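You operate a simulated robot arm through the tools that you are given. There is no shell and no other tool.

You are at the controls of a simulated robot arm. One attempt, no reset.

JOB
Set up the big radio as the yellow card says.
Fine: switch it on; band, mode and frequency by the card; leave it on; leave the small knobs and the small radio as they are.

Only the result counts: the job must be done as asked and must still hold three seconds after the hand-in. Knocking over, shifting, dropping, spilling or breaking anything else fails it.

ROBOT AND FRAMES
A 6-joint arm with a two-finger parallel gripper, fixed in place. Base frame: the origin is on the floor under the middle of its stand, x ahead of it, y to its left, z up; the work surface is at about z = 750. Lengths are in mm, angles in rad, forces in N, time in s.
It reaches about 1313 mm from its shoulder. Its first joint turns from -2.897 to 2.897 rad. Payload 3.43 kg.
Tool frame: the origin (TCP) lies between the finger pads and is the grasp point; the fingertips stand 34 mm ahead of it; z points along the fingers, y is the line along which they close. The gripper opens to 128 mm. The fingers are 24 mm wide and 12 mm thick; the gripper's body (48 by 130 mm) begins 96 mm behind the TCP.
Orientation is that of the tool frame in the base frame, as [roll, pitch, yaw] about the fixed x, y, z axes, in that order (R = Rz(yaw) Ry(pitch) Rx(roll)). With the fingers straight down and closing along the base's y, the tool's x points along the base's -x, its y along +y and its z along -z.

CONTROLS
- The arm moves only by the tool send_rows. Its argument "increments" is a list of rows, each an object of numbers (a shift or turn left out is 0, a gripper value left out holds the last): "dx", "dy", "dz": the shift along the base's x, y, z in mm; "wx", "wy", "wz": the turn, a rotation vector about the base's x, y, z in rad. In form: [{"dx": .., "dy": .., "dz": .., "wx": .., "wy": .., "wz": ..}, ...]. A call has 1 to 20 rows; each row shifts and turns the commanded pose from where the row before left it. "grip" is the finger opening in mm, from 0 to 128, set as the call begins (left out, the last holds). Each row takes 0.2 s and may step no farther than 50 mm and 0.15 rad from the row before; otherwise, or with a gripper value out of range, the whole call is refused. A pose out of reach is approached as far as the arm can. The call stops where the force on the tool passes 40 N (or 10 N more than at its start, if that is more) or the arm is blocked; 0.2 s more then pass. The fingers move at their own pace (about 153 mm/s each) and stop on an object; they squeeze with about 36 N. The grip force told is the motor's: it shows also when the fingers shut on nothing. Time passes only in rows, and 0.2 s behind the last, so rows that do not move let the fingers close. It gives the time, the measured TCP pose, the force on the tool (base axes), the opening and the grip force at its end, in the units of the frame above (readings bear some noise), with the torque about the TCP (base axes, N m) and any sound that the robot's microphone picked up.
- Cameras (640 x 400 px; columns grow to the right, rows downward): "scene" is fixed at [52.2, -500.3, 1536.8]; the picture's right is [-0.31, -0.95, 0.00], its down [-0.66, 0.22, -0.72] and it looks along [0.68, -0.22, -0.70] (base axes); focal length 327 px, centre (320, 200). "wrist" rides on the gripper at [76, -11, -160] in the tool frame; the picture's right is [0.15, 0.99, 0.00], its down [-0.88, 0.13, -0.46] and it looks along [-0.45, 0.07, 0.89] (tool axes); focal length 234 px, centre (320, 200).
- grab_frame(camera): a new picture of that camera. It takes no simulated time.
- locate(camera, pixels): for up to 12 pixels [column, row] of the newest picture of that camera ("zoom" is the newest enlarged one), the place [x, y, z] in the base frame of the surface seen there, good to about 2 mm. It takes no simulated time.
- close_up(camera, box): a new picture of the part [left, top, right, bottom] of that camera's present view, enlarged. It takes no simulated time.
- sign_off(): hands the job in; it is judged then, once.

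Leave the gripper open and the arm clear of the work at the hand-in unless told otherwise.

The tools are called by a JSON object that holds its "api" and its "payload". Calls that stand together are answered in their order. send_rows: Moves the arm, as the interface text tells. Its arguments: {"type":"object","properties":{"increments":{"type":"array"},"grip":{"type":"number"}},"required":["increments"]} The other tools are called the same way: grab_frame (camera) takes a picture; locate (camera, pixels) gives the place of the surface under pixels of a picture; close_up (camera, box) takes an enlarged picture of a part of a camera's view; sign_off () hands the job in.

At the start:

```text
t: 0.0
position: [547.0, -409.2, 1081.5]
ee_rot: [-3.142, 0.003, -3.141]
wrist_force: [0.9, -0.5, 1.4]
wrist_torque: [0.0, -0.02, 0.0]
gripper_width: 127.9
grip_force: 0.0
```

scene: 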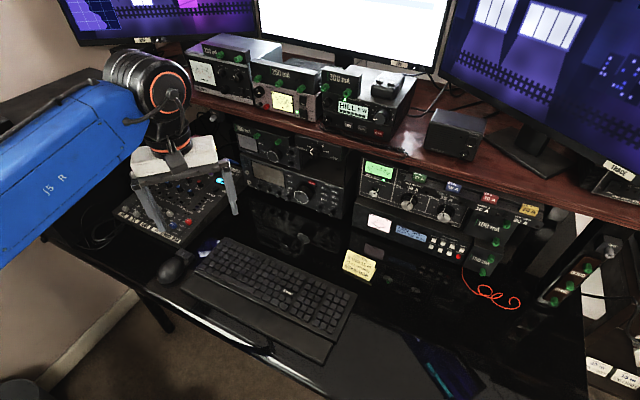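
wrist: 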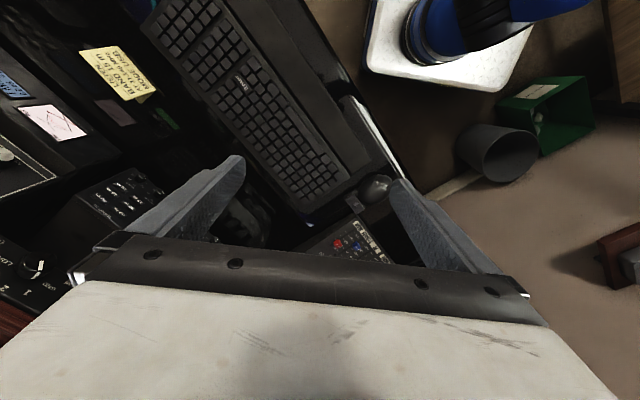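

I see a desk with several radios and a yellow card near pixel (359,265) in the scene view. I'll zoom in on the card and the radios first.

{"api": "close_up", "payload": {"camera": "scene", "box": [330, 240, 390, 290]}}

{"api": "close_up", "payload": {"camera": "wrist", "box": [70, 35, 170, 110]}}

{"api": "close_up", "payload": {"camera": "scene", "box": [220, 110, 360, 220]}}

{"api": "close_up", "payload": {"camera": "scene", "box": [340, 140, 550, 280]}}

```text
8.00 times, centred on (360, 265) of scene
```

zoom: 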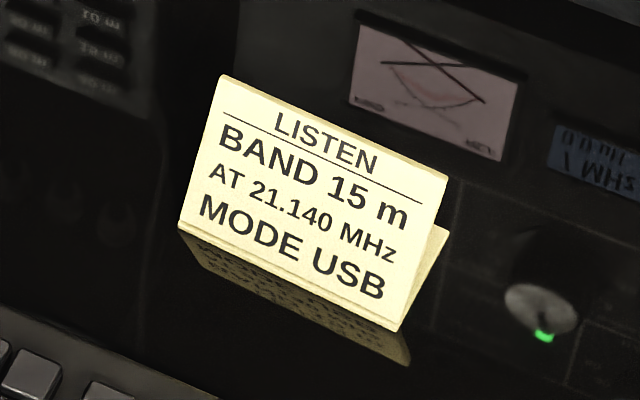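

```text
5.33 times, centred on (120, 72) of wrist
```

zoom: 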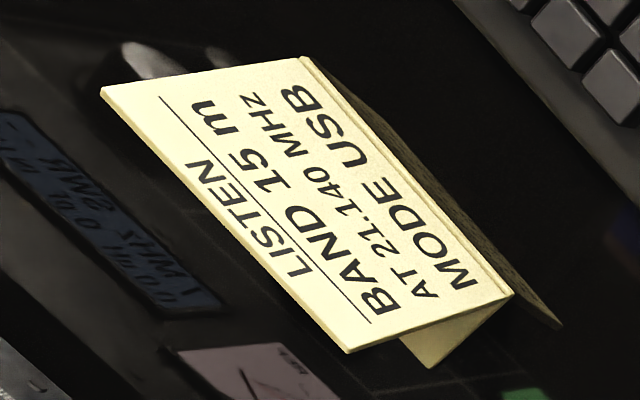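

```text
3.64 times, centred on (290, 165) of scene
```

zoom: 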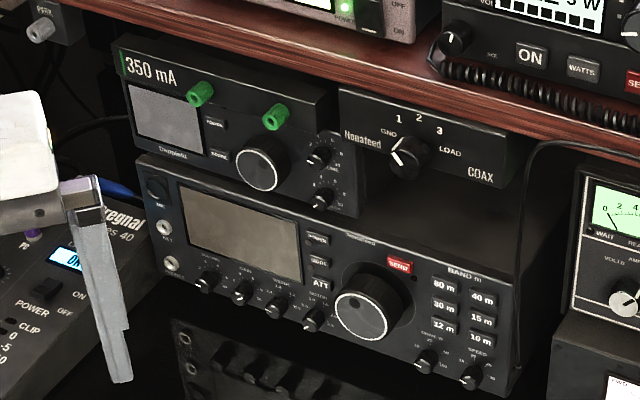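

```text
2.86 times, centred on (445, 210) of scene
```

zoom: 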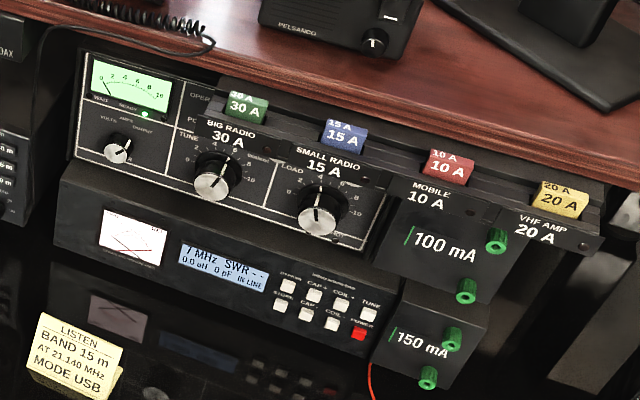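

The card reads: LISTEN, BAND 15 m, AT 21.140 MHz, MODE USB. The big radio is the lower one around (290,185). I'll zoom in on its panel to read the buttons.

{"api": "close_up", "payload": {"camera": "scene", "box": [250, 150, 314, 190]}}

{"api": "close_up", "payload": {"camera": "scene", "box": [300, 170, 364, 220]}}

{"api": "close_up", "payload": {"camera": "scene", "box": [240, 110, 320, 160]}}

{"api": "close_up", "payload": {"camera": "scene", "box": [180, 30, 420, 150]}}

```text
10.00 times, centred on (282, 170) of scene
```

zoom: 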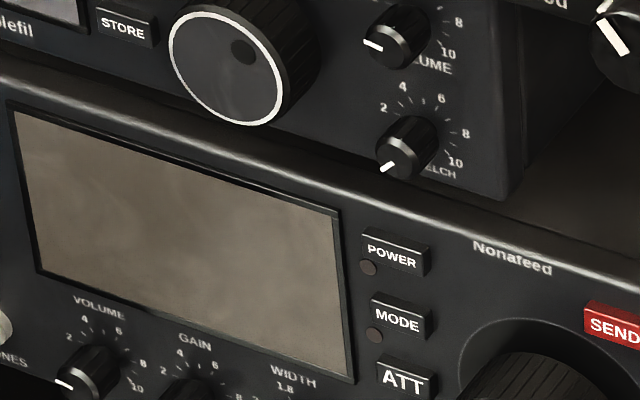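

```text
8.00 times, centred on (332, 195) of scene
```

zoom: 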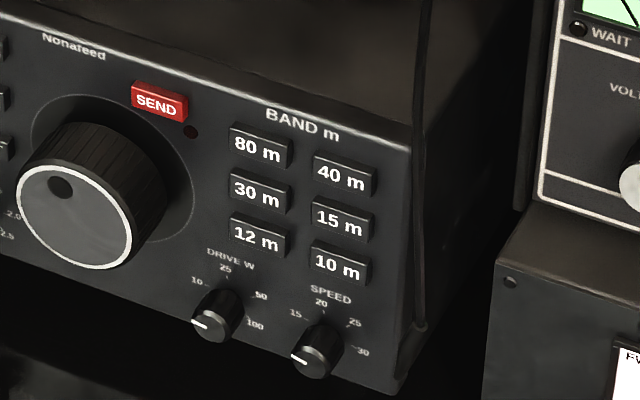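

```text
8.00 times, centred on (280, 135) of scene
```

zoom: 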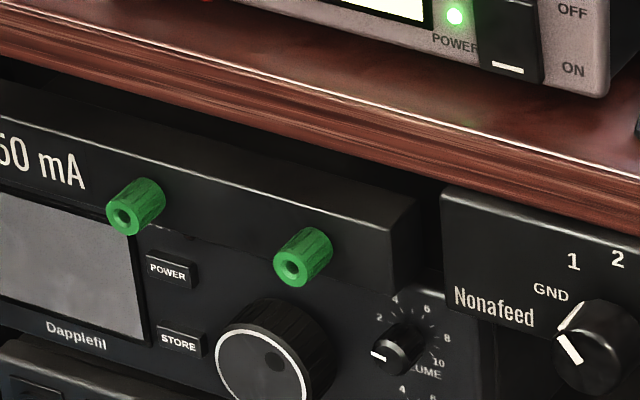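

```text
2.67 times, centred on (300, 90) of scene
```

zoom: 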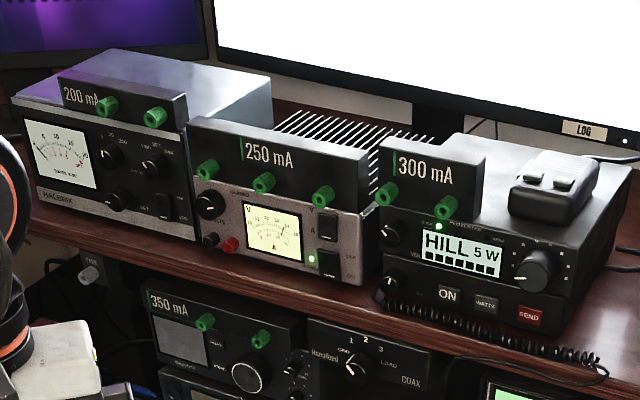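

The radio has POWER at about (289,175), MODE, ATT, a big tuning knob, SEND, and band keys with 15 m at about (342,222 in band zoom → scene 334.5,197). I'll take a zoom covering the whole big radio and measure places on it.

{"api": "close_up", "payload": {"camera": "scene", "box": [236, 140, 364, 220]}}

```text
5.00 times, centred on (300, 180) of scene
```

zoom: 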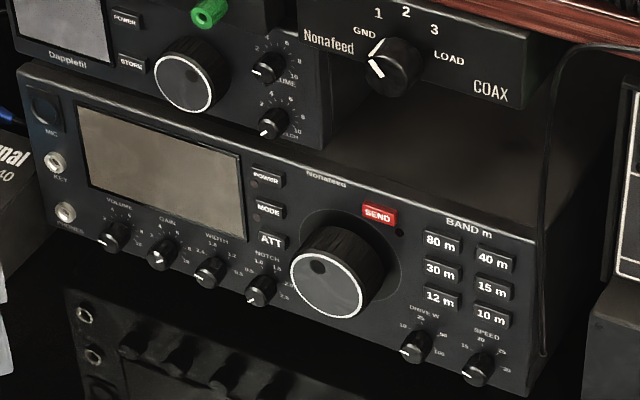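

Next I measure the key points: POWER (267,178), MODE (268,210), ATT (270,240), knob face centre (328,285), SEND (378,215), 15 m (493,288), 12 m (440,297), 10 m (490,317), plus the panel edges.

{"api": "locate", "payload": {"camera": "zoom", "pixels": [[266, 180], [268, 210], [270, 240], [330, 283], [378, 215], [493, 288], [440, 298], [490, 317], [440, 242], [317, 266], [30, 80], [525, 380]]}}

{"api": "locate", "payload": {"camera": "zoom", "pixels": [[300, 180], [300, 215], [210, 260], [264, 284], [186, 82], [272, 125], [206, 15], [400, 75], [490, 105], [420, 230], [380, 270], [350, 235]]}}

```text
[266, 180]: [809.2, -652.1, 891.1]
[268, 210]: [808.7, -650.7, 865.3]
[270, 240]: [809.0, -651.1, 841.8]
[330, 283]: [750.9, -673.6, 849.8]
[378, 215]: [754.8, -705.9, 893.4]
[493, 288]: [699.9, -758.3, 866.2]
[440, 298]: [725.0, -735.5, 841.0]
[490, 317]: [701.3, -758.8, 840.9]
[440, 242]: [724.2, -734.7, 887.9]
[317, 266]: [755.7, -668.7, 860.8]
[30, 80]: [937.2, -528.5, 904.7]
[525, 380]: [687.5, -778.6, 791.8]
```

```text
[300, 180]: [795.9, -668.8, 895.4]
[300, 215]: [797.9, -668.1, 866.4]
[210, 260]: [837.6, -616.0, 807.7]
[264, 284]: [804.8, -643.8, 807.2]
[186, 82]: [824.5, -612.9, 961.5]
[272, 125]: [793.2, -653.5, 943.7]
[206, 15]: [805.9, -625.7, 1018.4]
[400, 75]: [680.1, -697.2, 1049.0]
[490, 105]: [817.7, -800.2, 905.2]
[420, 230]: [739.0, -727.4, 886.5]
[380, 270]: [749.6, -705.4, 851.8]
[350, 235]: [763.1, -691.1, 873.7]
```

The panel is vertical and faces the robot at 45 degrees (inward direction about (0.707,-0.707,0)). Now I measure the surroundings: shelf edge, coax box, card, keyboard, mixer, mouse, so the arm can stay clear.

{"api": "grab_frame", "payload": {"camera": "scene"}}

{"api": "locate", "payload": {"camera": "scene", "pixels": [[230, 112], [330, 143], [400, 164], [313, 155], [359, 255], [345, 270], [290, 260], [340, 300], [175, 265], [215, 240], [185, 215], [375, 180]]}}

{"api": "close_up", "payload": {"camera": "scene", "box": [286, 170, 334, 210]}}

```text
taken
```

scene: 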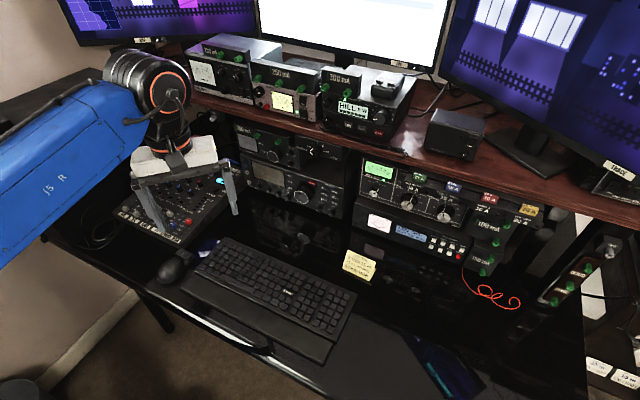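

```text
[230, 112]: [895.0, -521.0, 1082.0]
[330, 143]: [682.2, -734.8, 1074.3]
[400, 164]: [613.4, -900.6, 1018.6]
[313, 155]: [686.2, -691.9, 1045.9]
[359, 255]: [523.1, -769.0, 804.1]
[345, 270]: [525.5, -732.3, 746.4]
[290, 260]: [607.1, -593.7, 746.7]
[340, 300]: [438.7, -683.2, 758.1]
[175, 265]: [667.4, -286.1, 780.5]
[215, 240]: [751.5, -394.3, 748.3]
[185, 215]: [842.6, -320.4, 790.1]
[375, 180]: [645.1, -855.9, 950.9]
```

```text
10.00 times, centred on (310, 190) of scene
```

zoom: 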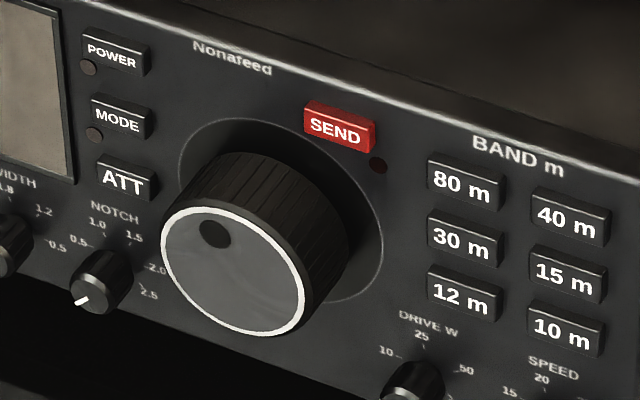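

Now I measure the knob rim, its dimple, and the button extents in this 10x zoom: rim left (165,240), right (301,290), top (205,210), bottom (260,332), dimple (215,234), NOTCH, DRIVE, button corners.

{"api": "locate", "payload": {"camera": "zoom", "pixels": [[166, 240], [300, 292], [200, 212], [258, 331], [215, 234], [232, 272], [83, 300], [405, 380], [340, 270], [300, 190], [565, 275], [118, 118]]}}

{"api": "locate", "payload": {"camera": "zoom", "pixels": [[536, 260], [600, 290], [545, 250], [568, 290], [95, 108], [146, 122], [84, 45], [145, 62], [112, 58], [305, 115], [370, 140], [330, 130]]}}

```text
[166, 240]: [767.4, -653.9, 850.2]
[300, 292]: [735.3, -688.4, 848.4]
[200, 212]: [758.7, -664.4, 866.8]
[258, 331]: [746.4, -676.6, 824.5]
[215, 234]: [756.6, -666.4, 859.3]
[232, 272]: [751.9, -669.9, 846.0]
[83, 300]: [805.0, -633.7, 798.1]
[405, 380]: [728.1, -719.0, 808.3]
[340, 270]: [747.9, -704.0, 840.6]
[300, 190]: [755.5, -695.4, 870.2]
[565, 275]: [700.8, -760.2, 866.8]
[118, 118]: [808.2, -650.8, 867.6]
```

```text
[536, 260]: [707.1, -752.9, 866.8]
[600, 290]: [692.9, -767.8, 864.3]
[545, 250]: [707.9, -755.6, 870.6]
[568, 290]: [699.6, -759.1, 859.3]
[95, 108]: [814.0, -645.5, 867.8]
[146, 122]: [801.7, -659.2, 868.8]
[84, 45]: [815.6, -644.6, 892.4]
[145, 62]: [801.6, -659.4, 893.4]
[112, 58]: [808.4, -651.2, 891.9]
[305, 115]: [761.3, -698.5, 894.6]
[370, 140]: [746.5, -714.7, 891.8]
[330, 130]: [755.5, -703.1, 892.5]
```

Geometry: panel plane runs along (-0.707,-0.707), knob centre ≈ (751,-671,846.5) with face 30 mm off the panel and radius 24 mm; POWER ≈ (808.5,-651.5,892), MODE ≈ (808.2,-651,867), 15 m ≈ (700,-760,866). I'll now yaw the gripper 135° in place (tool still down, clear of everything) so the camera will end up on top once the tool is pitched horizontal.

{"api": "send_rows", "payload": {"increments": [{"wz": 0.1473}, {"wz": 0.1473}, {"wz": 0.1473}, {"wz": 0.1473}, {"wz": 0.1473}, {"wz": 0.1473}, {"wz": 0.1473}, {"wz": 0.1473}], "grip": 60}}

```text
t: 1.8
position: [546.8, -409.1, 1081.3]
ee_rot: [-3.141, 0.002, -1.963]
wrist_force: [0.8, -0.4, 0.1]
wrist_torque: [0.01, -0.04, 0.0]
gripper_width: 60.0
grip_force: 0.0
```

The turn went through freely (yaw -1.963). I'll do the second half to yaw ≈ -0.785.

{"api": "send_rows", "payload": {"increments": [{"wz": 0.1473}, {"wz": 0.1473}, {"wz": 0.1473}, {"wz": 0.1473}, {"wz": 0.1473}, {"wz": 0.1473}, {"wz": 0.1473}, {"wz": 0.1473}]}}

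```text
t: 3.6
position: [608.3, -343.1, 1079.0]
ee_rot: [3.136, 0.003, -0.808]
wrist_force: [0.2, 0.2, -0.2]
wrist_torque: [-0.03, 0.0, 0.02]
gripper_width: 60.2
grip_force: 0.0
out of reach, approached as far as the arm can: row 7, 8
```

Joint limit reached: full camera-up isn't available, so I'll use a sideways roll instead (tool x along the panel to the right, fingers closing vertically). I'll turn back by about -1.57 rad in 11 rows.

{"api": "send_rows", "payload": {"increments": [{"wz": -0.1428}, {"wz": -0.1428}, {"wz": -0.1428}, {"wz": -0.1428}, {"wz": -0.1428}, {"wz": -0.1428}, {"wz": -0.1428}, {"wz": -0.1428}, {"wz": -0.1428}, {"wz": -0.1428}, {"wz": -0.1428}]}}

```text
t: 6.0
position: [608.5, -343.9, 1079.9]
ee_rot: [3.141, 0.002, -2.36]
wrist_force: [0.6, -0.5, 0.5]
wrist_torque: [0.02, 0.02, 0.01]
gripper_width: 59.8
grip_force: 0.0
```

Commanded pose is clean again (yaw -2.36). Now I pitch the tool up to horizontal (rotation about (-0.707,-0.707,0)) while advancing to about 120 mm off the panel front, z≈950, staying clear of the shelf edge.

{"api": "send_rows", "payload": {"increments": [{"dx": 8.5, "dy": -18.1, "dz": -11.8, "wx": -0.101, "wy": -0.101}, {"dx": 8.5, "dy": -18.1, "dz": -11.8, "wx": -0.101, "wy": -0.101}, {"dx": 8.5, "dy": -18.1, "dz": -11.8, "wx": -0.101, "wy": -0.101}, {"dx": 8.5, "dy": -18.1, "dz": -11.8, "wx": -0.101, "wy": -0.101}, {"dx": 8.5, "dy": -18.1, "dz": -11.8, "wx": -0.101, "wy": -0.101}, {"dx": 8.5, "dy": -18.1, "dz": -11.8, "wx": -0.101, "wy": -0.101}, {"dx": 8.5, "dy": -18.1, "dz": -11.8, "wx": -0.101, "wy": -0.101}, {"dx": 8.5, "dy": -18.1, "dz": -11.8, "wx": -0.101, "wy": -0.101}, {"dx": 8.5, "dy": -18.1, "dz": -11.8, "wx": -0.101, "wy": -0.101}, {"dx": 8.5, "dy": -18.1, "dz": -11.8, "wx": -0.101, "wy": -0.101}, {"dx": 8.5, "dy": -18.1, "dz": -11.8, "wx": -0.101, "wy": -0.101}], "grip": 0}}

```text
t: 8.4
position: [696.4, -538.8, 953.2]
ee_rot: [-1.63, -0.001, -2.376]
wrist_force: [-0.1, -0.2, 1.1]
wrist_torque: [0.02, 0.04, 0.01]
gripper_width: 0.2
grip_force: 33.4
out of reach, approached as far as the arm can: row 9
```

The tool is nearly horizontal (roll -1.63, 3° short). I'll look at both cameras to check clearance and see the view.

{"api": "grab_frame", "payload": {"camera": "scene"}}

{"api": "grab_frame", "payload": {"camera": "wrist"}}

```text
taken
```

scene: 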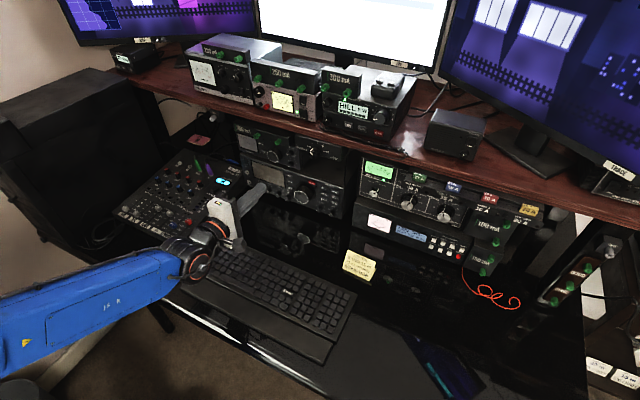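

```text
taken
```

wrist: 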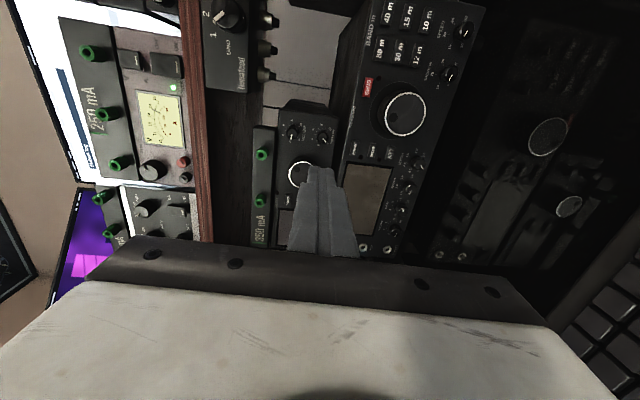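

I check the heights of the wrist and forearm relative to the desk and keyboard before lowering.

{"api": "locate", "payload": {"camera": "scene", "pixels": [[262, 188], [235, 215], [222, 210], [205, 240], [195, 265], [170, 265], [110, 285], [60, 310], [10, 330], [240, 262], [330, 295], [282, 262]]}}

{"api": "close_up", "payload": {"camera": "scene", "box": [120, 160, 300, 320]}}

```text
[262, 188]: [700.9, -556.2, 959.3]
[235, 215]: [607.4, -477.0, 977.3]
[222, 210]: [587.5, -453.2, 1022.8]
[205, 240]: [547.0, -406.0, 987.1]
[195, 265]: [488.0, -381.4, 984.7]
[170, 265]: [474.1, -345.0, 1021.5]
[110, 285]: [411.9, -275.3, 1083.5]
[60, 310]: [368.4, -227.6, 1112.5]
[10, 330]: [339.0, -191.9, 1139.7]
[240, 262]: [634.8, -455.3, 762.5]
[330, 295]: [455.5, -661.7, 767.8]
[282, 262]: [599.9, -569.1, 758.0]
```

```text
2.50 times, centred on (210, 240) of scene
```

zoom: 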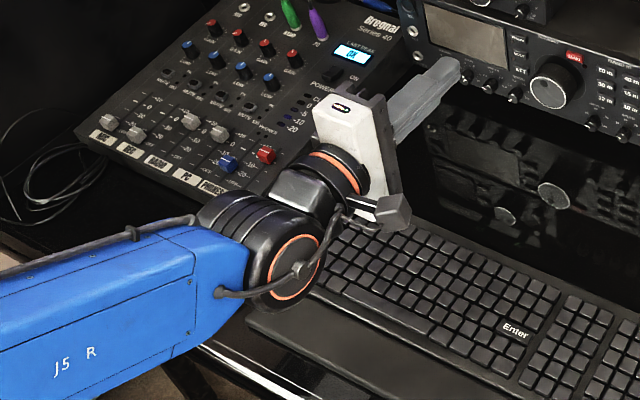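

Clearances are fine: wrist housing ~ z 985 now, keyboard top ~ 768, body is beyond the keyboard's far edge. I'll level the tool, lower to POWER height (z≈892) and advance to tip ≈ 35 mm from the button.

{"api": "send_rows", "payload": {"increments": [{"dz": -20, "wx": -0.018, "wy": -0.018, "wz": 0.01}, {"dz": -20, "wx": -0.018, "wy": -0.018, "wz": 0.01}, {"dz": -21}, {"dx": 22, "dy": -22}, {"dx": 22, "dy": -22}, {"dx": 21, "dy": -21}, {}], "grip": 0}}

{"api": "grab_frame", "payload": {"camera": "wrist"}}

{"api": "grab_frame", "payload": {"camera": "scene"}}

```text
t: 10.0
position: [757.0, -601.9, 894.2]
ee_rot: [-1.581, 0.0, -2.356]
wrist_force: [-0.1, 0.5, 0.4]
wrist_torque: [0.0, 0.01, -0.03]
gripper_width: 0.2
grip_force: 32.9
```

```text
taken
```

wrist: 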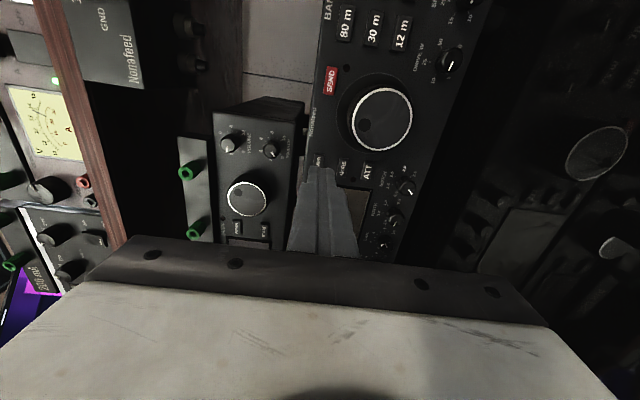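

```text
taken
```

scene: 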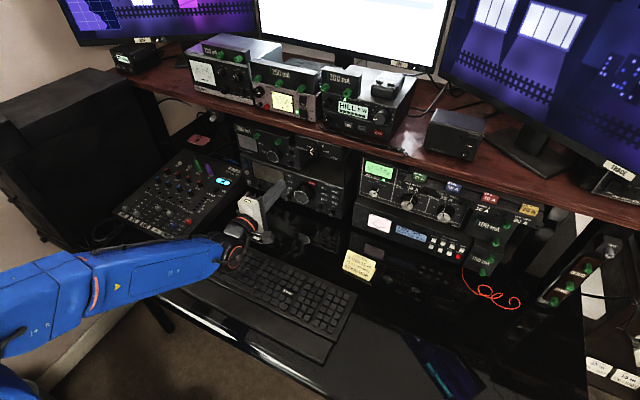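

Pose is level: roll -1.581, yaw -2.356, tip ~38 mm from POWER. I'll check alignment in a scene close-up.

{"api": "close_up", "payload": {"camera": "scene", "box": [226, 150, 322, 210]}}

{"api": "close_up", "payload": {"camera": "wrist", "box": [260, 110, 420, 210]}}

```text
6.67 times, centred on (274, 180) of scene
```

zoom: 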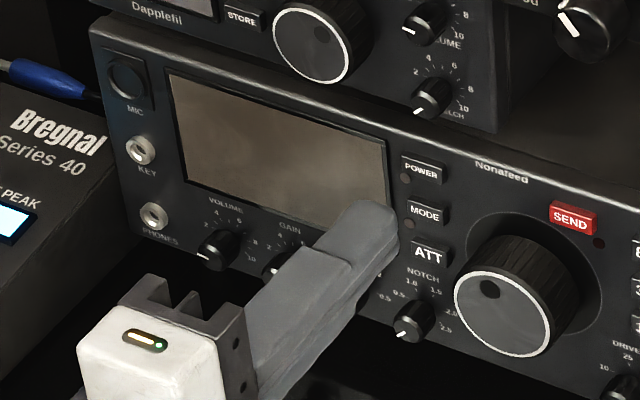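

```text
4.00 times, centred on (340, 160) of wrist
```

zoom: 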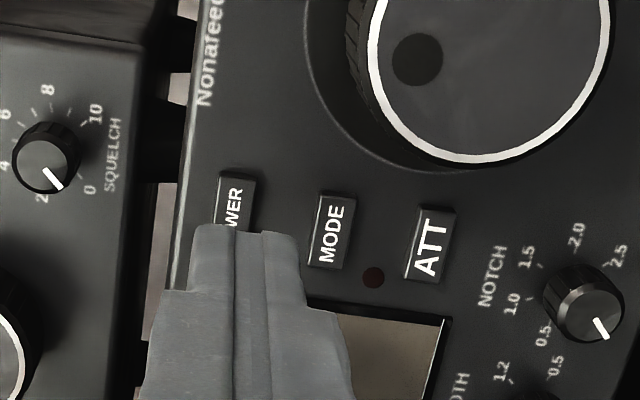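

I verify the POWER, MODE and ATT keys and the fingertip from this wrist zoom: POWER (236,200), MODE (332,232), ATT (430,245), fingertip (240,232).

{"api": "locate", "payload": {"camera": "zoom", "pixels": [[237, 200], [332, 232], [430, 245], [215, 228], [280, 235], [247, 235], [222, 182], [250, 190], [485, 60], [180, 250], [583, 310]]}}

```text
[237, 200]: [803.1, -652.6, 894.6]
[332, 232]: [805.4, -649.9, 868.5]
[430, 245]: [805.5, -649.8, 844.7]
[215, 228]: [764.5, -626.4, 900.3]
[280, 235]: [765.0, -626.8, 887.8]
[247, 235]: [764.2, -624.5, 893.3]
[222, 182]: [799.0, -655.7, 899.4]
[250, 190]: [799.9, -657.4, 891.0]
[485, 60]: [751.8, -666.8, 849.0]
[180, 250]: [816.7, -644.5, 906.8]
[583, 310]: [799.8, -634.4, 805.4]
```

Positions agree within ~2 mm; fingertip centre is at z≈893.5, in line with POWER (z≈893). I advance 33 mm to just short of the key.

{"api": "send_rows", "payload": {"increments": [{"dx": 8.5, "dy": -7.5, "dz": -1}, {"dx": 8, "dy": -8}, {"dx": 7.5, "dy": -7.5}, {"dx": 1, "dy": -1}, {}]}}

{"api": "close_up", "payload": {"camera": "wrist", "box": [260, 110, 420, 210]}}

{"api": "close_up", "payload": {"camera": "scene", "box": [258, 150, 322, 190]}}

```text
t: 11.2
position: [784.5, -629.7, 892.3]
ee_rot: [-1.581, -0.003, -2.355]
wrist_force: [-1.5, 2.3, -1.6]
wrist_torque: [0.05, 0.01, 0.04]
gripper_width: 0.0
grip_force: 33.6
heard: click
```

```text
4.00 times, centred on (340, 160) of wrist
```

zoom: 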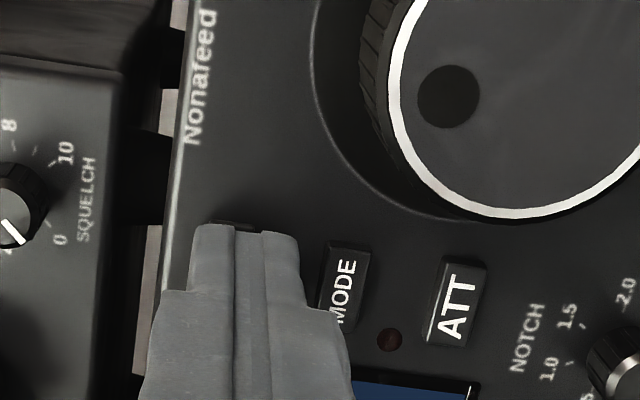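

```text
10.00 times, centred on (290, 170) of scene
```

zoom: 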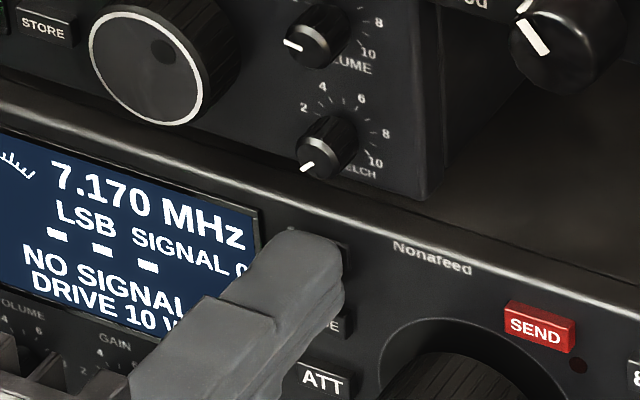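

Click heard and the display lit: 7.170 MHz, LSB. I back off 30 mm straight and read the display.

{"api": "send_rows", "payload": {"increments": [{"dx": -5, "dy": 5}, {"dx": -8, "dy": 8}, {"dx": -9, "dy": 9}, {}]}}

{"api": "close_up", "payload": {"camera": "scene", "box": [244, 150, 308, 190]}}

```text
t: 12.2
position: [760.9, -605.8, 892.2]
ee_rot: [-1.582, -0.002, -2.356]
wrist_force: [0.1, -0.3, 0.5]
wrist_torque: [0.01, 0.01, -0.02]
gripper_width: 0.0
grip_force: 32.9
```

```text
10.00 times, centred on (276, 170) of scene
```

zoom: 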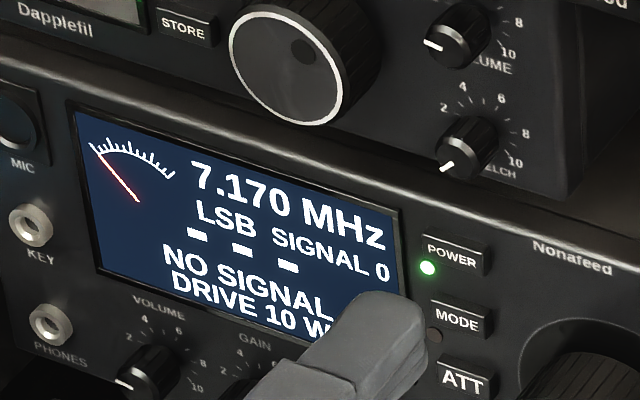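

Radio is on with the green POWER lamp lit. Next the band: I retract further to pass in front of the knob, move right 152 mm to 15 m (≈(700.3,-759.5,866)), then come to about 10 mm short.

{"api": "send_rows", "payload": {"increments": [{"dx": -11, "dy": 11}, {"dx": -11, "dy": 11}, {"dx": -26.8, "dy": -26.8, "dz": -6.5}, {"dx": -26.8, "dy": -26.8, "dz": -6.5}, {"dx": -26.8, "dy": -26.8, "dz": -6.5}, {"dx": -26.8, "dy": -26.8, "dz": -6.5}, {"dx": 12, "dy": -12}, {"dx": 12, "dy": -12}, {"dx": 8, "dy": -8}, {}]}}

{"api": "close_up", "payload": {"camera": "wrist", "box": [260, 110, 420, 210]}}

{"api": "close_up", "payload": {"camera": "scene", "box": [286, 170, 366, 220]}}

```text
t: 14.4
position: [666.5, -724.3, 864.7]
ee_rot: [-1.581, -0.001, -2.356]
wrist_force: [0.7, -0.1, 0.3]
wrist_torque: [-0.06, 0.02, -0.01]
gripper_width: 0.1
grip_force: 33.0
```

```text
4.00 times, centred on (340, 160) of wrist
```

zoom: 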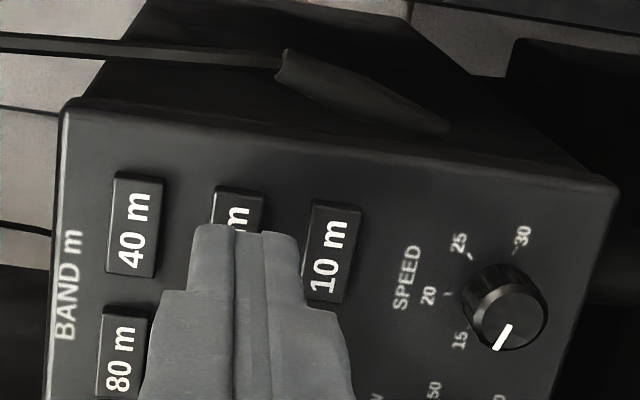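

```text
8.00 times, centred on (326, 195) of scene
```

zoom: 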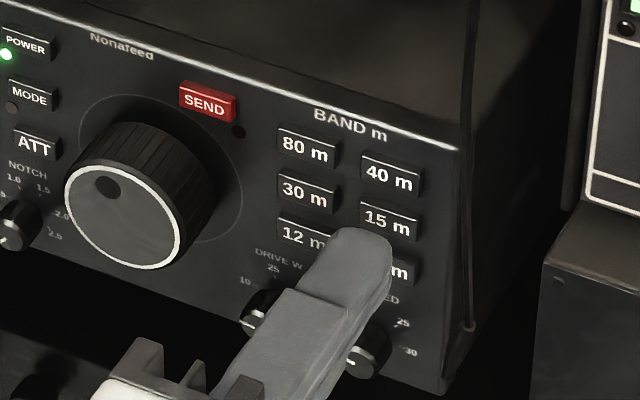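

The tip is in front of 15 m (u 40.9 vs 41.9, z 864.7), ~15 mm short. I check the key positions from the wrist zoom once more.

{"api": "close_up", "payload": {"camera": "wrist", "box": [260, 110, 420, 210]}}

{"api": "locate", "payload": {"camera": "zoom", "pixels": [[238, 205], [135, 225], [330, 255], [195, 240], [300, 240], [220, 192], [262, 200]]}}

```text
4.00 times, centred on (340, 160) of wrist
```

zoom: 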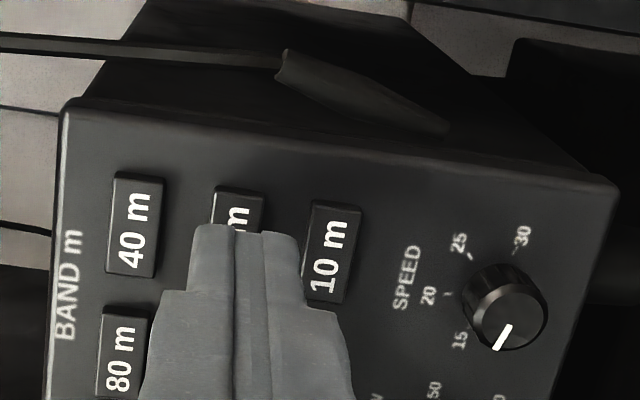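

```text
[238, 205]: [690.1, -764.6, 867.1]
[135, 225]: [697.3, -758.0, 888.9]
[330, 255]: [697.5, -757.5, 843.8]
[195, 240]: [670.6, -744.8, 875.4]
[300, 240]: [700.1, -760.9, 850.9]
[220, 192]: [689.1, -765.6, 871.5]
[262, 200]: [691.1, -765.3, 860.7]
```

15 m key centre is z≈866; I raise 1.5 mm and press: 12 mm forward, then small steps to the click depth (TCP n ≈ -1000).

{"api": "send_rows", "payload": {"increments": [{"dx": 4.4, "dy": -5.4, "dz": 1.5}, {"dx": 4, "dy": -4}, {"dx": 1.5, "dy": -1.5}, {"dx": 1, "dy": -1}, {}]}}

{"api": "close_up", "payload": {"camera": "scene", "box": [244, 150, 308, 190]}}

```text
t: 15.6
position: [675.7, -739.0, 867.4]
ee_rot: [-1.582, -0.002, -2.357]
wrist_force: [-2.2, 1.1, -2.0]
wrist_torque: [0.0, 0.04, -0.01]
gripper_width: 0.0
grip_force: 33.1
heard: click
```

```text
10.00 times, centred on (276, 170) of scene
```

zoom: 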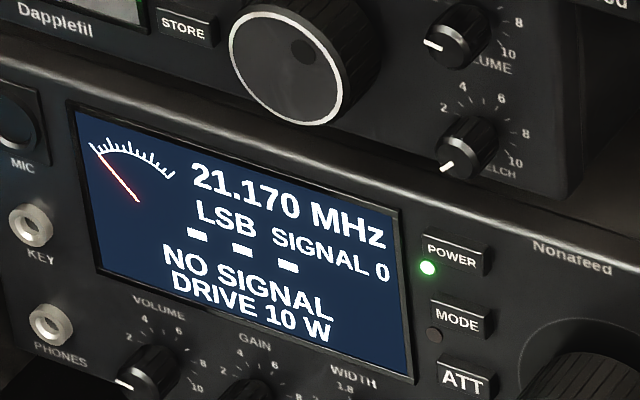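

Click: the display shows 21.170 MHz, LSB. I retract, move left past the knob to MODE (≈(808.2,-650.8,868)) and stop ~12 mm short.

{"api": "send_rows", "payload": {"increments": [{"dx": -10, "dy": 10}, {"dx": -16, "dy": 16}, {"dx": -16, "dy": 16}, {"dx": 27.6, "dy": 27.6}, {"dx": 27.6, "dy": 27.6}, {"dx": 27.6, "dy": 27.6}, {"dx": 27.6, "dy": 27.6}, {"dx": 12, "dy": -12}, {"dx": 12, "dy": -12}, {"dx": 8, "dy": -8}, {}]}}

{"api": "close_up", "payload": {"camera": "wrist", "box": [260, 110, 420, 210]}}

{"api": "locate", "payload": {"camera": "zoom", "pixels": [[238, 205], [195, 240], [247, 240], [220, 192], [262, 200]]}}

```text
t: 18.0
position: [777.4, -616.5, 868.2]
ee_rot: [-1.579, -0.002, -2.357]
wrist_force: [-1.1, 0.4, -0.2]
wrist_torque: [0.01, 0.02, 0.03]
gripper_width: 0.0
grip_force: 33.2
```

```text
4.00 times, centred on (340, 160) of wrist
```

zoom: 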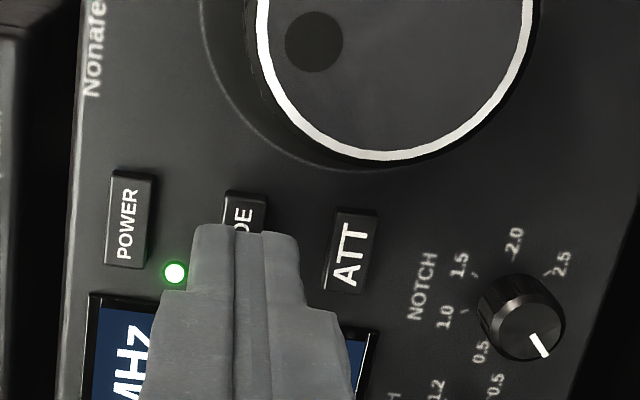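

```text
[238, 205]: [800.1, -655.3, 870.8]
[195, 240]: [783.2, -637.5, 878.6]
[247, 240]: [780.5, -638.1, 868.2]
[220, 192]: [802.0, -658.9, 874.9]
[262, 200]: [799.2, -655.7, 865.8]
```

MODE is right ahead (key z≈869, tip 868). I shift 2 mm right and press to the same depth as before.

{"api": "send_rows", "payload": {"increments": [{"dx": 3, "dy": -6, "dz": 0.5}, {"dx": 3.5, "dy": -3.5}, {"dx": 1.5, "dy": -1.5}, {"dx": 1, "dy": -1}, {}]}}

{"api": "close_up", "payload": {"camera": "scene", "box": [244, 150, 308, 190]}}

```text
t: 19.2
position: [785.4, -626.3, 868.1]
ee_rot: [-1.581, -0.002, -2.357]
wrist_force: [-0.4, 1.3, 1.3]
wrist_torque: [-0.06, -0.01, -0.01]
gripper_width: 0.0
grip_force: 33.2
heard: click
```

```text
10.00 times, centred on (276, 170) of scene
```

zoom: 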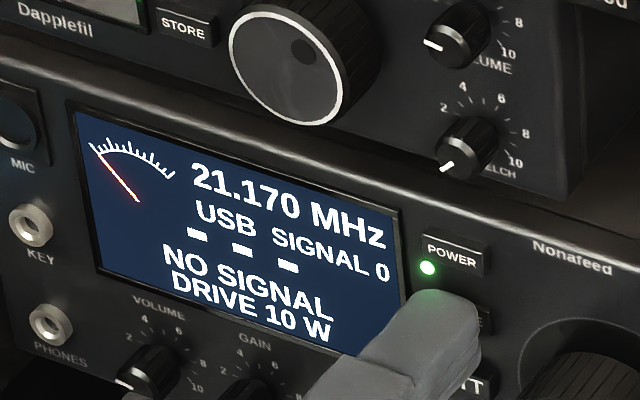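

USB is selected. I retract 60 mm, then move in front of the tuning knob (centre ≈(751.3,-671.2,847)) and open the fingers to 76 mm.

{"api": "send_rows", "payload": {"increments": [{"dx": -10, "dy": 10}, {"dx": -18, "dy": 18}, {"dx": -18, "dy": 18}, {}]}}

{"api": "close_up", "payload": {"camera": "scene", "box": [236, 140, 364, 220]}}

```text
t: 20.2
position: [739.2, -581.2, 865.6]
ee_rot: [-1.582, -0.002, -2.357]
wrist_force: [-0.7, -0.6, 0.7]
wrist_torque: [0.01, -0.01, 0.03]
gripper_width: 0.2
grip_force: 32.6
```

```text
5.00 times, centred on (300, 180) of scene
```

zoom: 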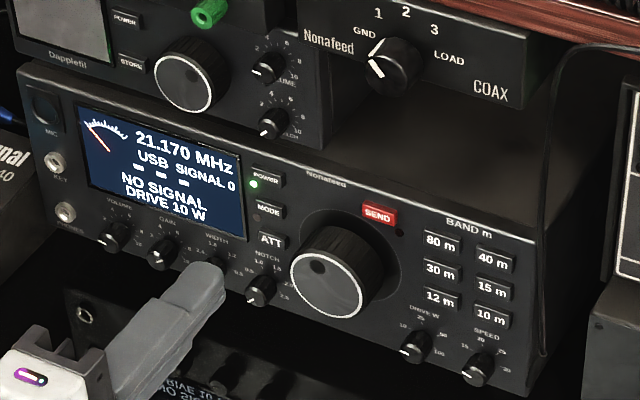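

Display: 21.170 MHz USB, POWER lamp on. Moving 55 mm right and 18.6 mm down in front of the knob, opening to 76 mm.

{"api": "send_rows", "payload": {"increments": [{"dx": -13, "dy": -13, "dz": -6.2}, {"dx": -13, "dy": -13, "dz": -6.2}, {"dx": -12.9, "dy": -12.9, "dz": -6.2}, {}, {}], "grip": 76}}

{"api": "grab_frame", "payload": {"camera": "wrist"}}

{"api": "grab_frame", "payload": {"camera": "scene"}}

```text
t: 21.4
position: [700.9, -620.0, 851.8]
ee_rot: [-1.581, -0.002, -2.357]
wrist_force: [0.5, 0.5, 0.6]
wrist_torque: [-0.01, 0.04, 0.01]
gripper_width: 75.9
grip_force: 0.1
```

```text
taken
```

wrist: 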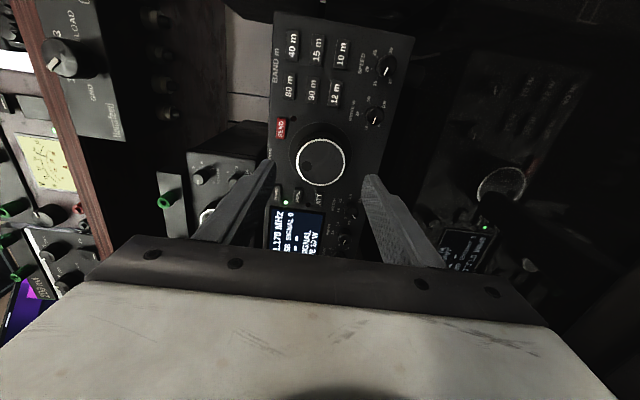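

```text
taken
```

scene: 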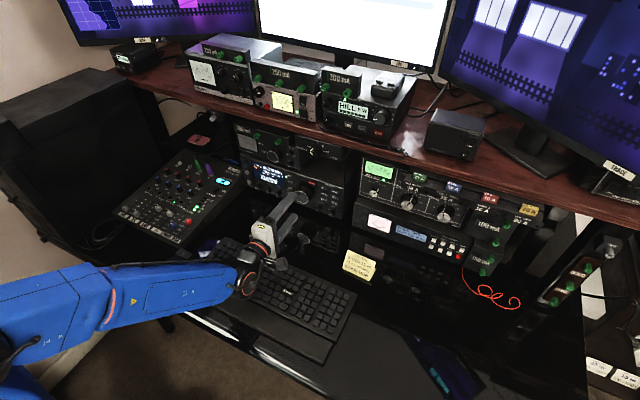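

I check the clearance of the wrist housing over the keyboard and locate the knob from the wrist view.

{"api": "close_up", "payload": {"camera": "wrist", "box": [240, 110, 400, 210]}}

{"api": "locate", "payload": {"camera": "scene", "pixels": [[248, 283], [262, 258], [275, 272], [232, 275], [285, 240], [150, 275], [268, 236]]}}

{"api": "close_up", "payload": {"camera": "scene", "box": [200, 180, 340, 310]}}

```text
4.00 times, centred on (320, 160) of wrist
```

zoom: 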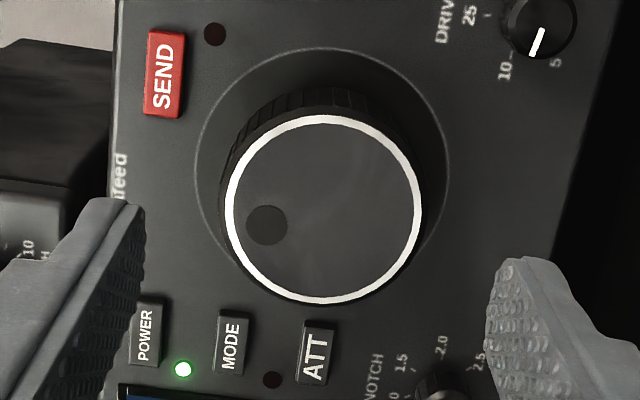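

```text
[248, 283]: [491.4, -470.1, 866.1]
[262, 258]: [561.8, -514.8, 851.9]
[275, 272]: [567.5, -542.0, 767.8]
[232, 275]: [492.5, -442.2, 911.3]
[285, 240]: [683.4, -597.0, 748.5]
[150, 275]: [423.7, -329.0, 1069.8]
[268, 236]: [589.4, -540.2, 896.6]
```

```text
3.08 times, centred on (270, 245) of scene
```

zoom: 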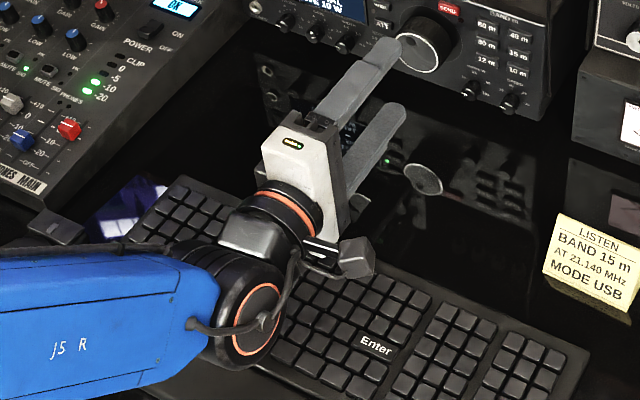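

I measure the lowest part of the wrist joint housing (zoom ≈ (240,362)), the camera block (355,260), and the keyboard right beneath.

{"api": "locate", "payload": {"camera": "zoom", "pixels": [[240, 362], [225, 355], [255, 350], [262, 290], [355, 262], [330, 268], [300, 330], [290, 375], [330, 190], [345, 215]]}}

{"api": "locate", "payload": {"camera": "wrist", "pixels": [[320, 161], [297, 165], [345, 155], [322, 139], [320, 184], [307, 166]]}}

```text
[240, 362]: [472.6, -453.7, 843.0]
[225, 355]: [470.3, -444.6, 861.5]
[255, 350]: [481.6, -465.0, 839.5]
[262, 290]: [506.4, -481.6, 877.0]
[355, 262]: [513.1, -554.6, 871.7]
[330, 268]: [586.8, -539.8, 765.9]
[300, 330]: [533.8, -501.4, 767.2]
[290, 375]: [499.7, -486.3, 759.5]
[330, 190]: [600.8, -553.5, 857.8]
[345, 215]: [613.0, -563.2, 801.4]
```

```text
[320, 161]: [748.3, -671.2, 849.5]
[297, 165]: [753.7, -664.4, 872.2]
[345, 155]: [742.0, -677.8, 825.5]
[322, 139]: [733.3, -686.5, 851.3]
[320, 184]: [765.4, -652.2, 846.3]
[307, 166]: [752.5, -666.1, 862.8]
```

J5 housing bottom sits about 60 mm or more above the keys, so clearance is good. Knob centre: u≈-56.6, z≈848. I take another reading of the pose (no motion) to average the noise.

{"api": "send_rows", "payload": {"increments": [{}]}}

{"api": "locate", "payload": {"camera": "wrist", "pixels": [[271, 168], [366, 180], [372, 178], [264, 170]]}}

```text
t: 21.8
position: [700.6, -619.9, 850.7]
ee_rot: [-1.581, -0.003, -2.355]
wrist_force: [-0.5, -0.7, -0.9]
wrist_torque: [0.01, 0.0, -0.03]
gripper_width: 76.3
grip_force: 0.1
```

```text
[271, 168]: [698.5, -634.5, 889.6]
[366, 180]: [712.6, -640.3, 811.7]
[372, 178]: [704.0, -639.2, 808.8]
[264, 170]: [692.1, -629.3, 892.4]
```

Finger inner faces are at z 889.6 and 811.7 (mid 850.6), knob centre 848: I lower 2.5 mm and advance 52 mm so the tips overlap the knob by about 16 mm, staying ~10 mm off the panel keys.

{"api": "send_rows", "payload": {"increments": [{"dx": 10, "dy": -10, "dz": -2.5}, {"dx": 10, "dy": -10}, {"dx": 10, "dy": -10}, {"dx": 7, "dy": -7}, {}]}}

{"api": "close_up", "payload": {"camera": "wrist", "box": [240, 90, 400, 190]}}

{"api": "close_up", "payload": {"camera": "scene", "box": [244, 150, 340, 210]}}

```text
t: 23.0
position: [739.5, -656.2, 847.6]
ee_rot: [-1.579, -0.001, -2.357]
wrist_force: [0.2, -0.3, 0.1]
wrist_torque: [0.04, 0.03, -0.03]
gripper_width: 76.0
grip_force: 0.0
```

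```text
4.00 times, centred on (320, 140) of wrist
```

zoom: 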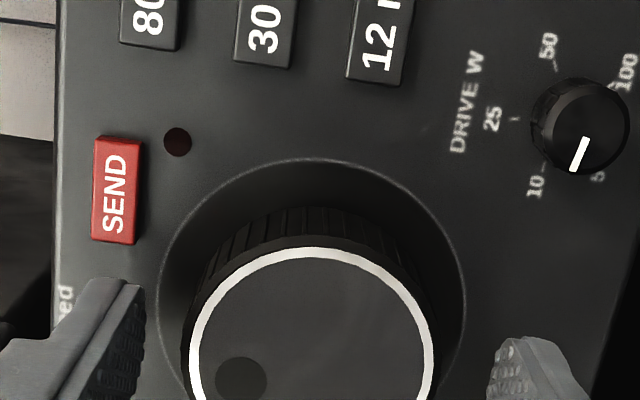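

```text
6.67 times, centred on (292, 180) of scene
```

zoom: 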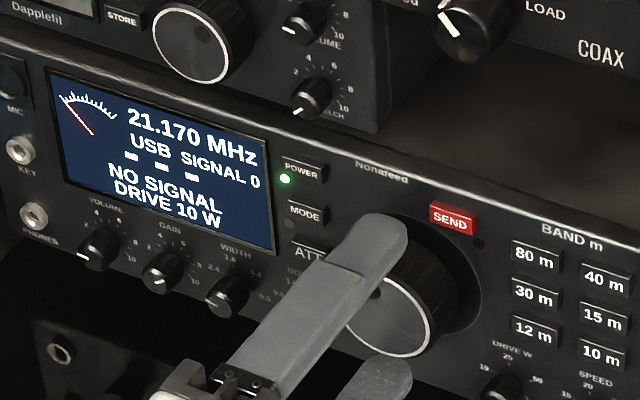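

The fingers straddle the knob. I close on it now.

{"api": "send_rows", "payload": {"increments": [{}, {}, {}], "grip": 36}}

{"api": "close_up", "payload": {"camera": "scene", "box": [244, 150, 340, 210]}}

```text
t: 23.8
position: [739.2, -656.2, 849.7]
ee_rot: [-1.576, -0.003, -2.355]
wrist_force: [9.6, -10.7, 20.1]
wrist_torque: [-1.06, -0.97, 0.06]
gripper_width: 53.8
grip_force: 44.9
```

```text
6.67 times, centred on (292, 180) of scene
```

zoom: 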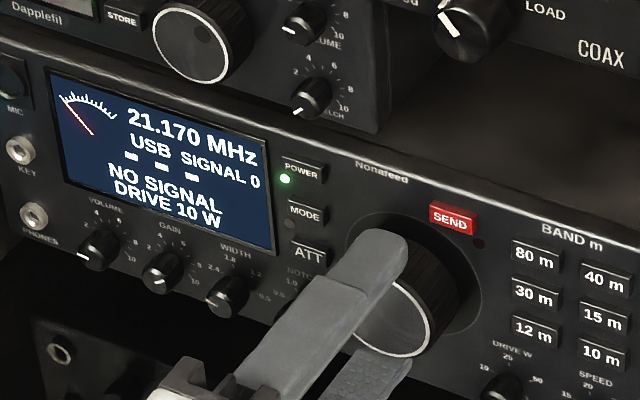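

Gripped at 53.8 mm opening, but the knob pushes the tool upward with ~20 N: the tool is a bit low. I'll raise it in 1 mm steps and re-read.

{"api": "send_rows", "payload": {"increments": [{"dz": 1}, {}]}}

```text
t: 24.4
position: [740.0, -655.6, 849.3]
ee_rot: [-1.579, -0.002, -2.354]
wrist_force: [20.8, -11.9, 23.1]
wrist_torque: [-0.92, -0.89, 0.35]
gripper_width: 53.6
grip_force: 44.9
```

Little change. I'll try one more mm up and 1 mm outward, to see how the force responds.

{"api": "send_rows", "payload": {"increments": [{"dz": 1.5}, {}]}}

{"api": "close_up", "payload": {"camera": "wrist", "box": [240, 90, 400, 190]}}

```text
t: 25.0
position: [738.3, -656.3, 848.9]
ee_rot: [-1.582, -0.003, -2.354]
wrist_force: [20.9, -7.9, 16.3]
wrist_torque: [-0.71, -0.68, 0.36]
gripper_width: 53.7
grip_force: 45.2
```

```text
4.00 times, centred on (320, 140) of wrist
```

zoom: 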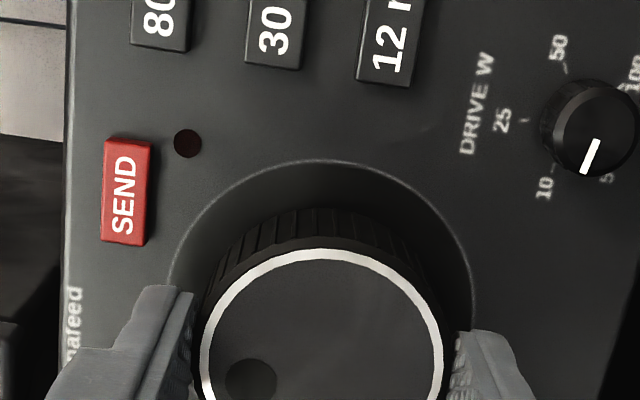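

Force is falling. Rather than drag the knob, I'll open, then re-grip at this corrected height.

{"api": "send_rows", "payload": {"increments": [{}, {}, {}], "grip": 66}}

{"api": "send_rows", "payload": {"increments": [{}]}}

{"api": "grab_frame", "payload": {"camera": "wrist"}}

{"api": "close_up", "payload": {"camera": "wrist", "box": [240, 90, 400, 190]}}

```text
t: 25.8
position: [737.3, -657.7, 848.9]
ee_rot: [-1.583, -0.002, -2.357]
wrist_force: [0.0, -0.2, -0.2]
wrist_torque: [0.04, -0.01, 0.0]
gripper_width: 66.3
grip_force: 0.1
```

```text
t: 26.2
position: [738.2, -658.0, 849.8]
ee_rot: [-1.582, -0.001, -2.356]
wrist_force: [-0.1, 0.9, 0.2]
wrist_torque: [-0.02, 0.05, 0.01]
gripper_width: 65.8
grip_force: 0.1
```

```text
taken
```

wrist: 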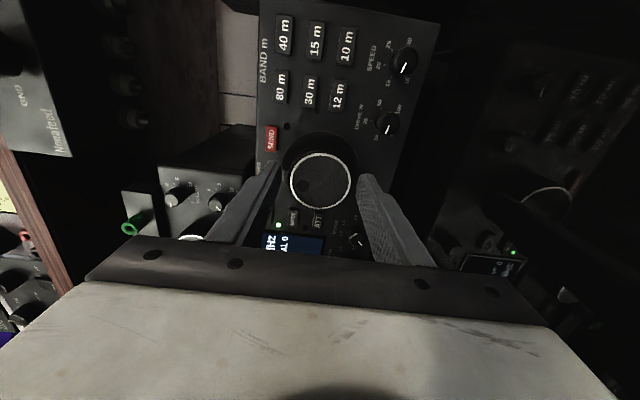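

```text
4.00 times, centred on (320, 140) of wrist
```

zoom: 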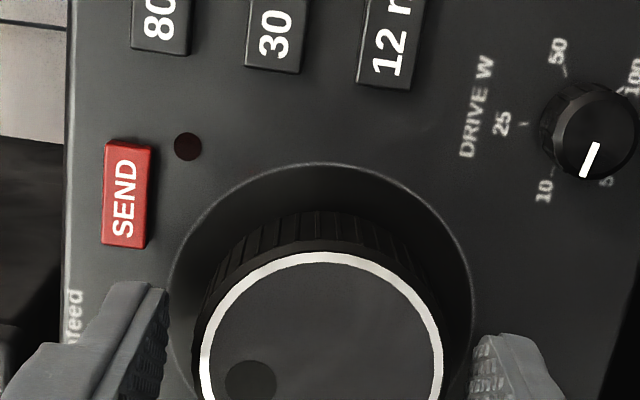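

Now the TCP is at u≈-56.6, z≈849.5 and gaps on both sides look alike. Re-grip.

{"api": "send_rows", "payload": {"increments": [{}, {}, {}], "grip": 40}}

```text
t: 27.0
position: [739.2, -656.9, 849.3]
ee_rot: [-1.58, -0.002, -2.356]
wrist_force: [0.4, 0.9, -2.7]
wrist_torque: [-0.34, -0.37, 0.03]
gripper_width: 53.5
grip_force: 45.0
```

Now forces are near zero: well centred. Test turn: 0.15 rad counter-clockwise (rotation vector (-0.106,+0.106,0)).

{"api": "send_rows", "payload": {"increments": [{"wx": -0.053, "wy": 0.053}, {"wx": -0.053, "wy": 0.053}, {}]}}

{"api": "close_up", "payload": {"camera": "scene", "box": [244, 150, 340, 210]}}

```text
t: 27.8
position: [738.2, -656.8, 849.7]
ee_rot: [-1.58, -0.151, -2.355]
wrist_force: [-7.2, 15.2, -4.6]
wrist_torque: [-0.32, -0.38, 0.27]
gripper_width: 53.5
grip_force: 45.0
```

```text
6.67 times, centred on (292, 180) of scene
```

zoom: 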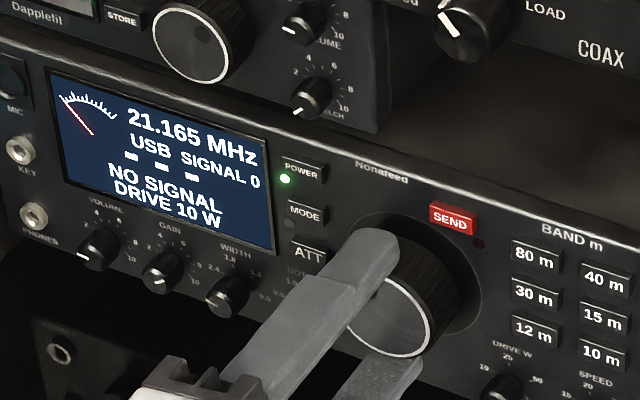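

21.165 MHz after 0.15 rad: right direction, 5 kHz lower. I continue 0.15 rad more.

{"api": "send_rows", "payload": {"increments": [{"wx": -0.053, "wy": 0.053}, {"wx": -0.053, "wy": 0.053}, {}]}}

{"api": "close_up", "payload": {"camera": "scene", "box": [244, 150, 340, 210]}}

```text
t: 28.6
position: [738.7, -657.2, 847.9]
ee_rot: [-1.581, -0.303, -2.355]
wrist_force: [2.3, 10.8, -3.6]
wrist_torque: [-0.37, -0.39, 0.41]
gripper_width: 53.6
grip_force: 44.8
```

```text
6.67 times, centred on (292, 180) of scene
```

zoom: 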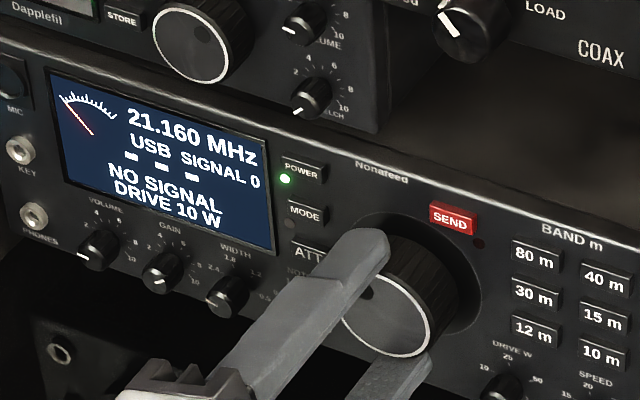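

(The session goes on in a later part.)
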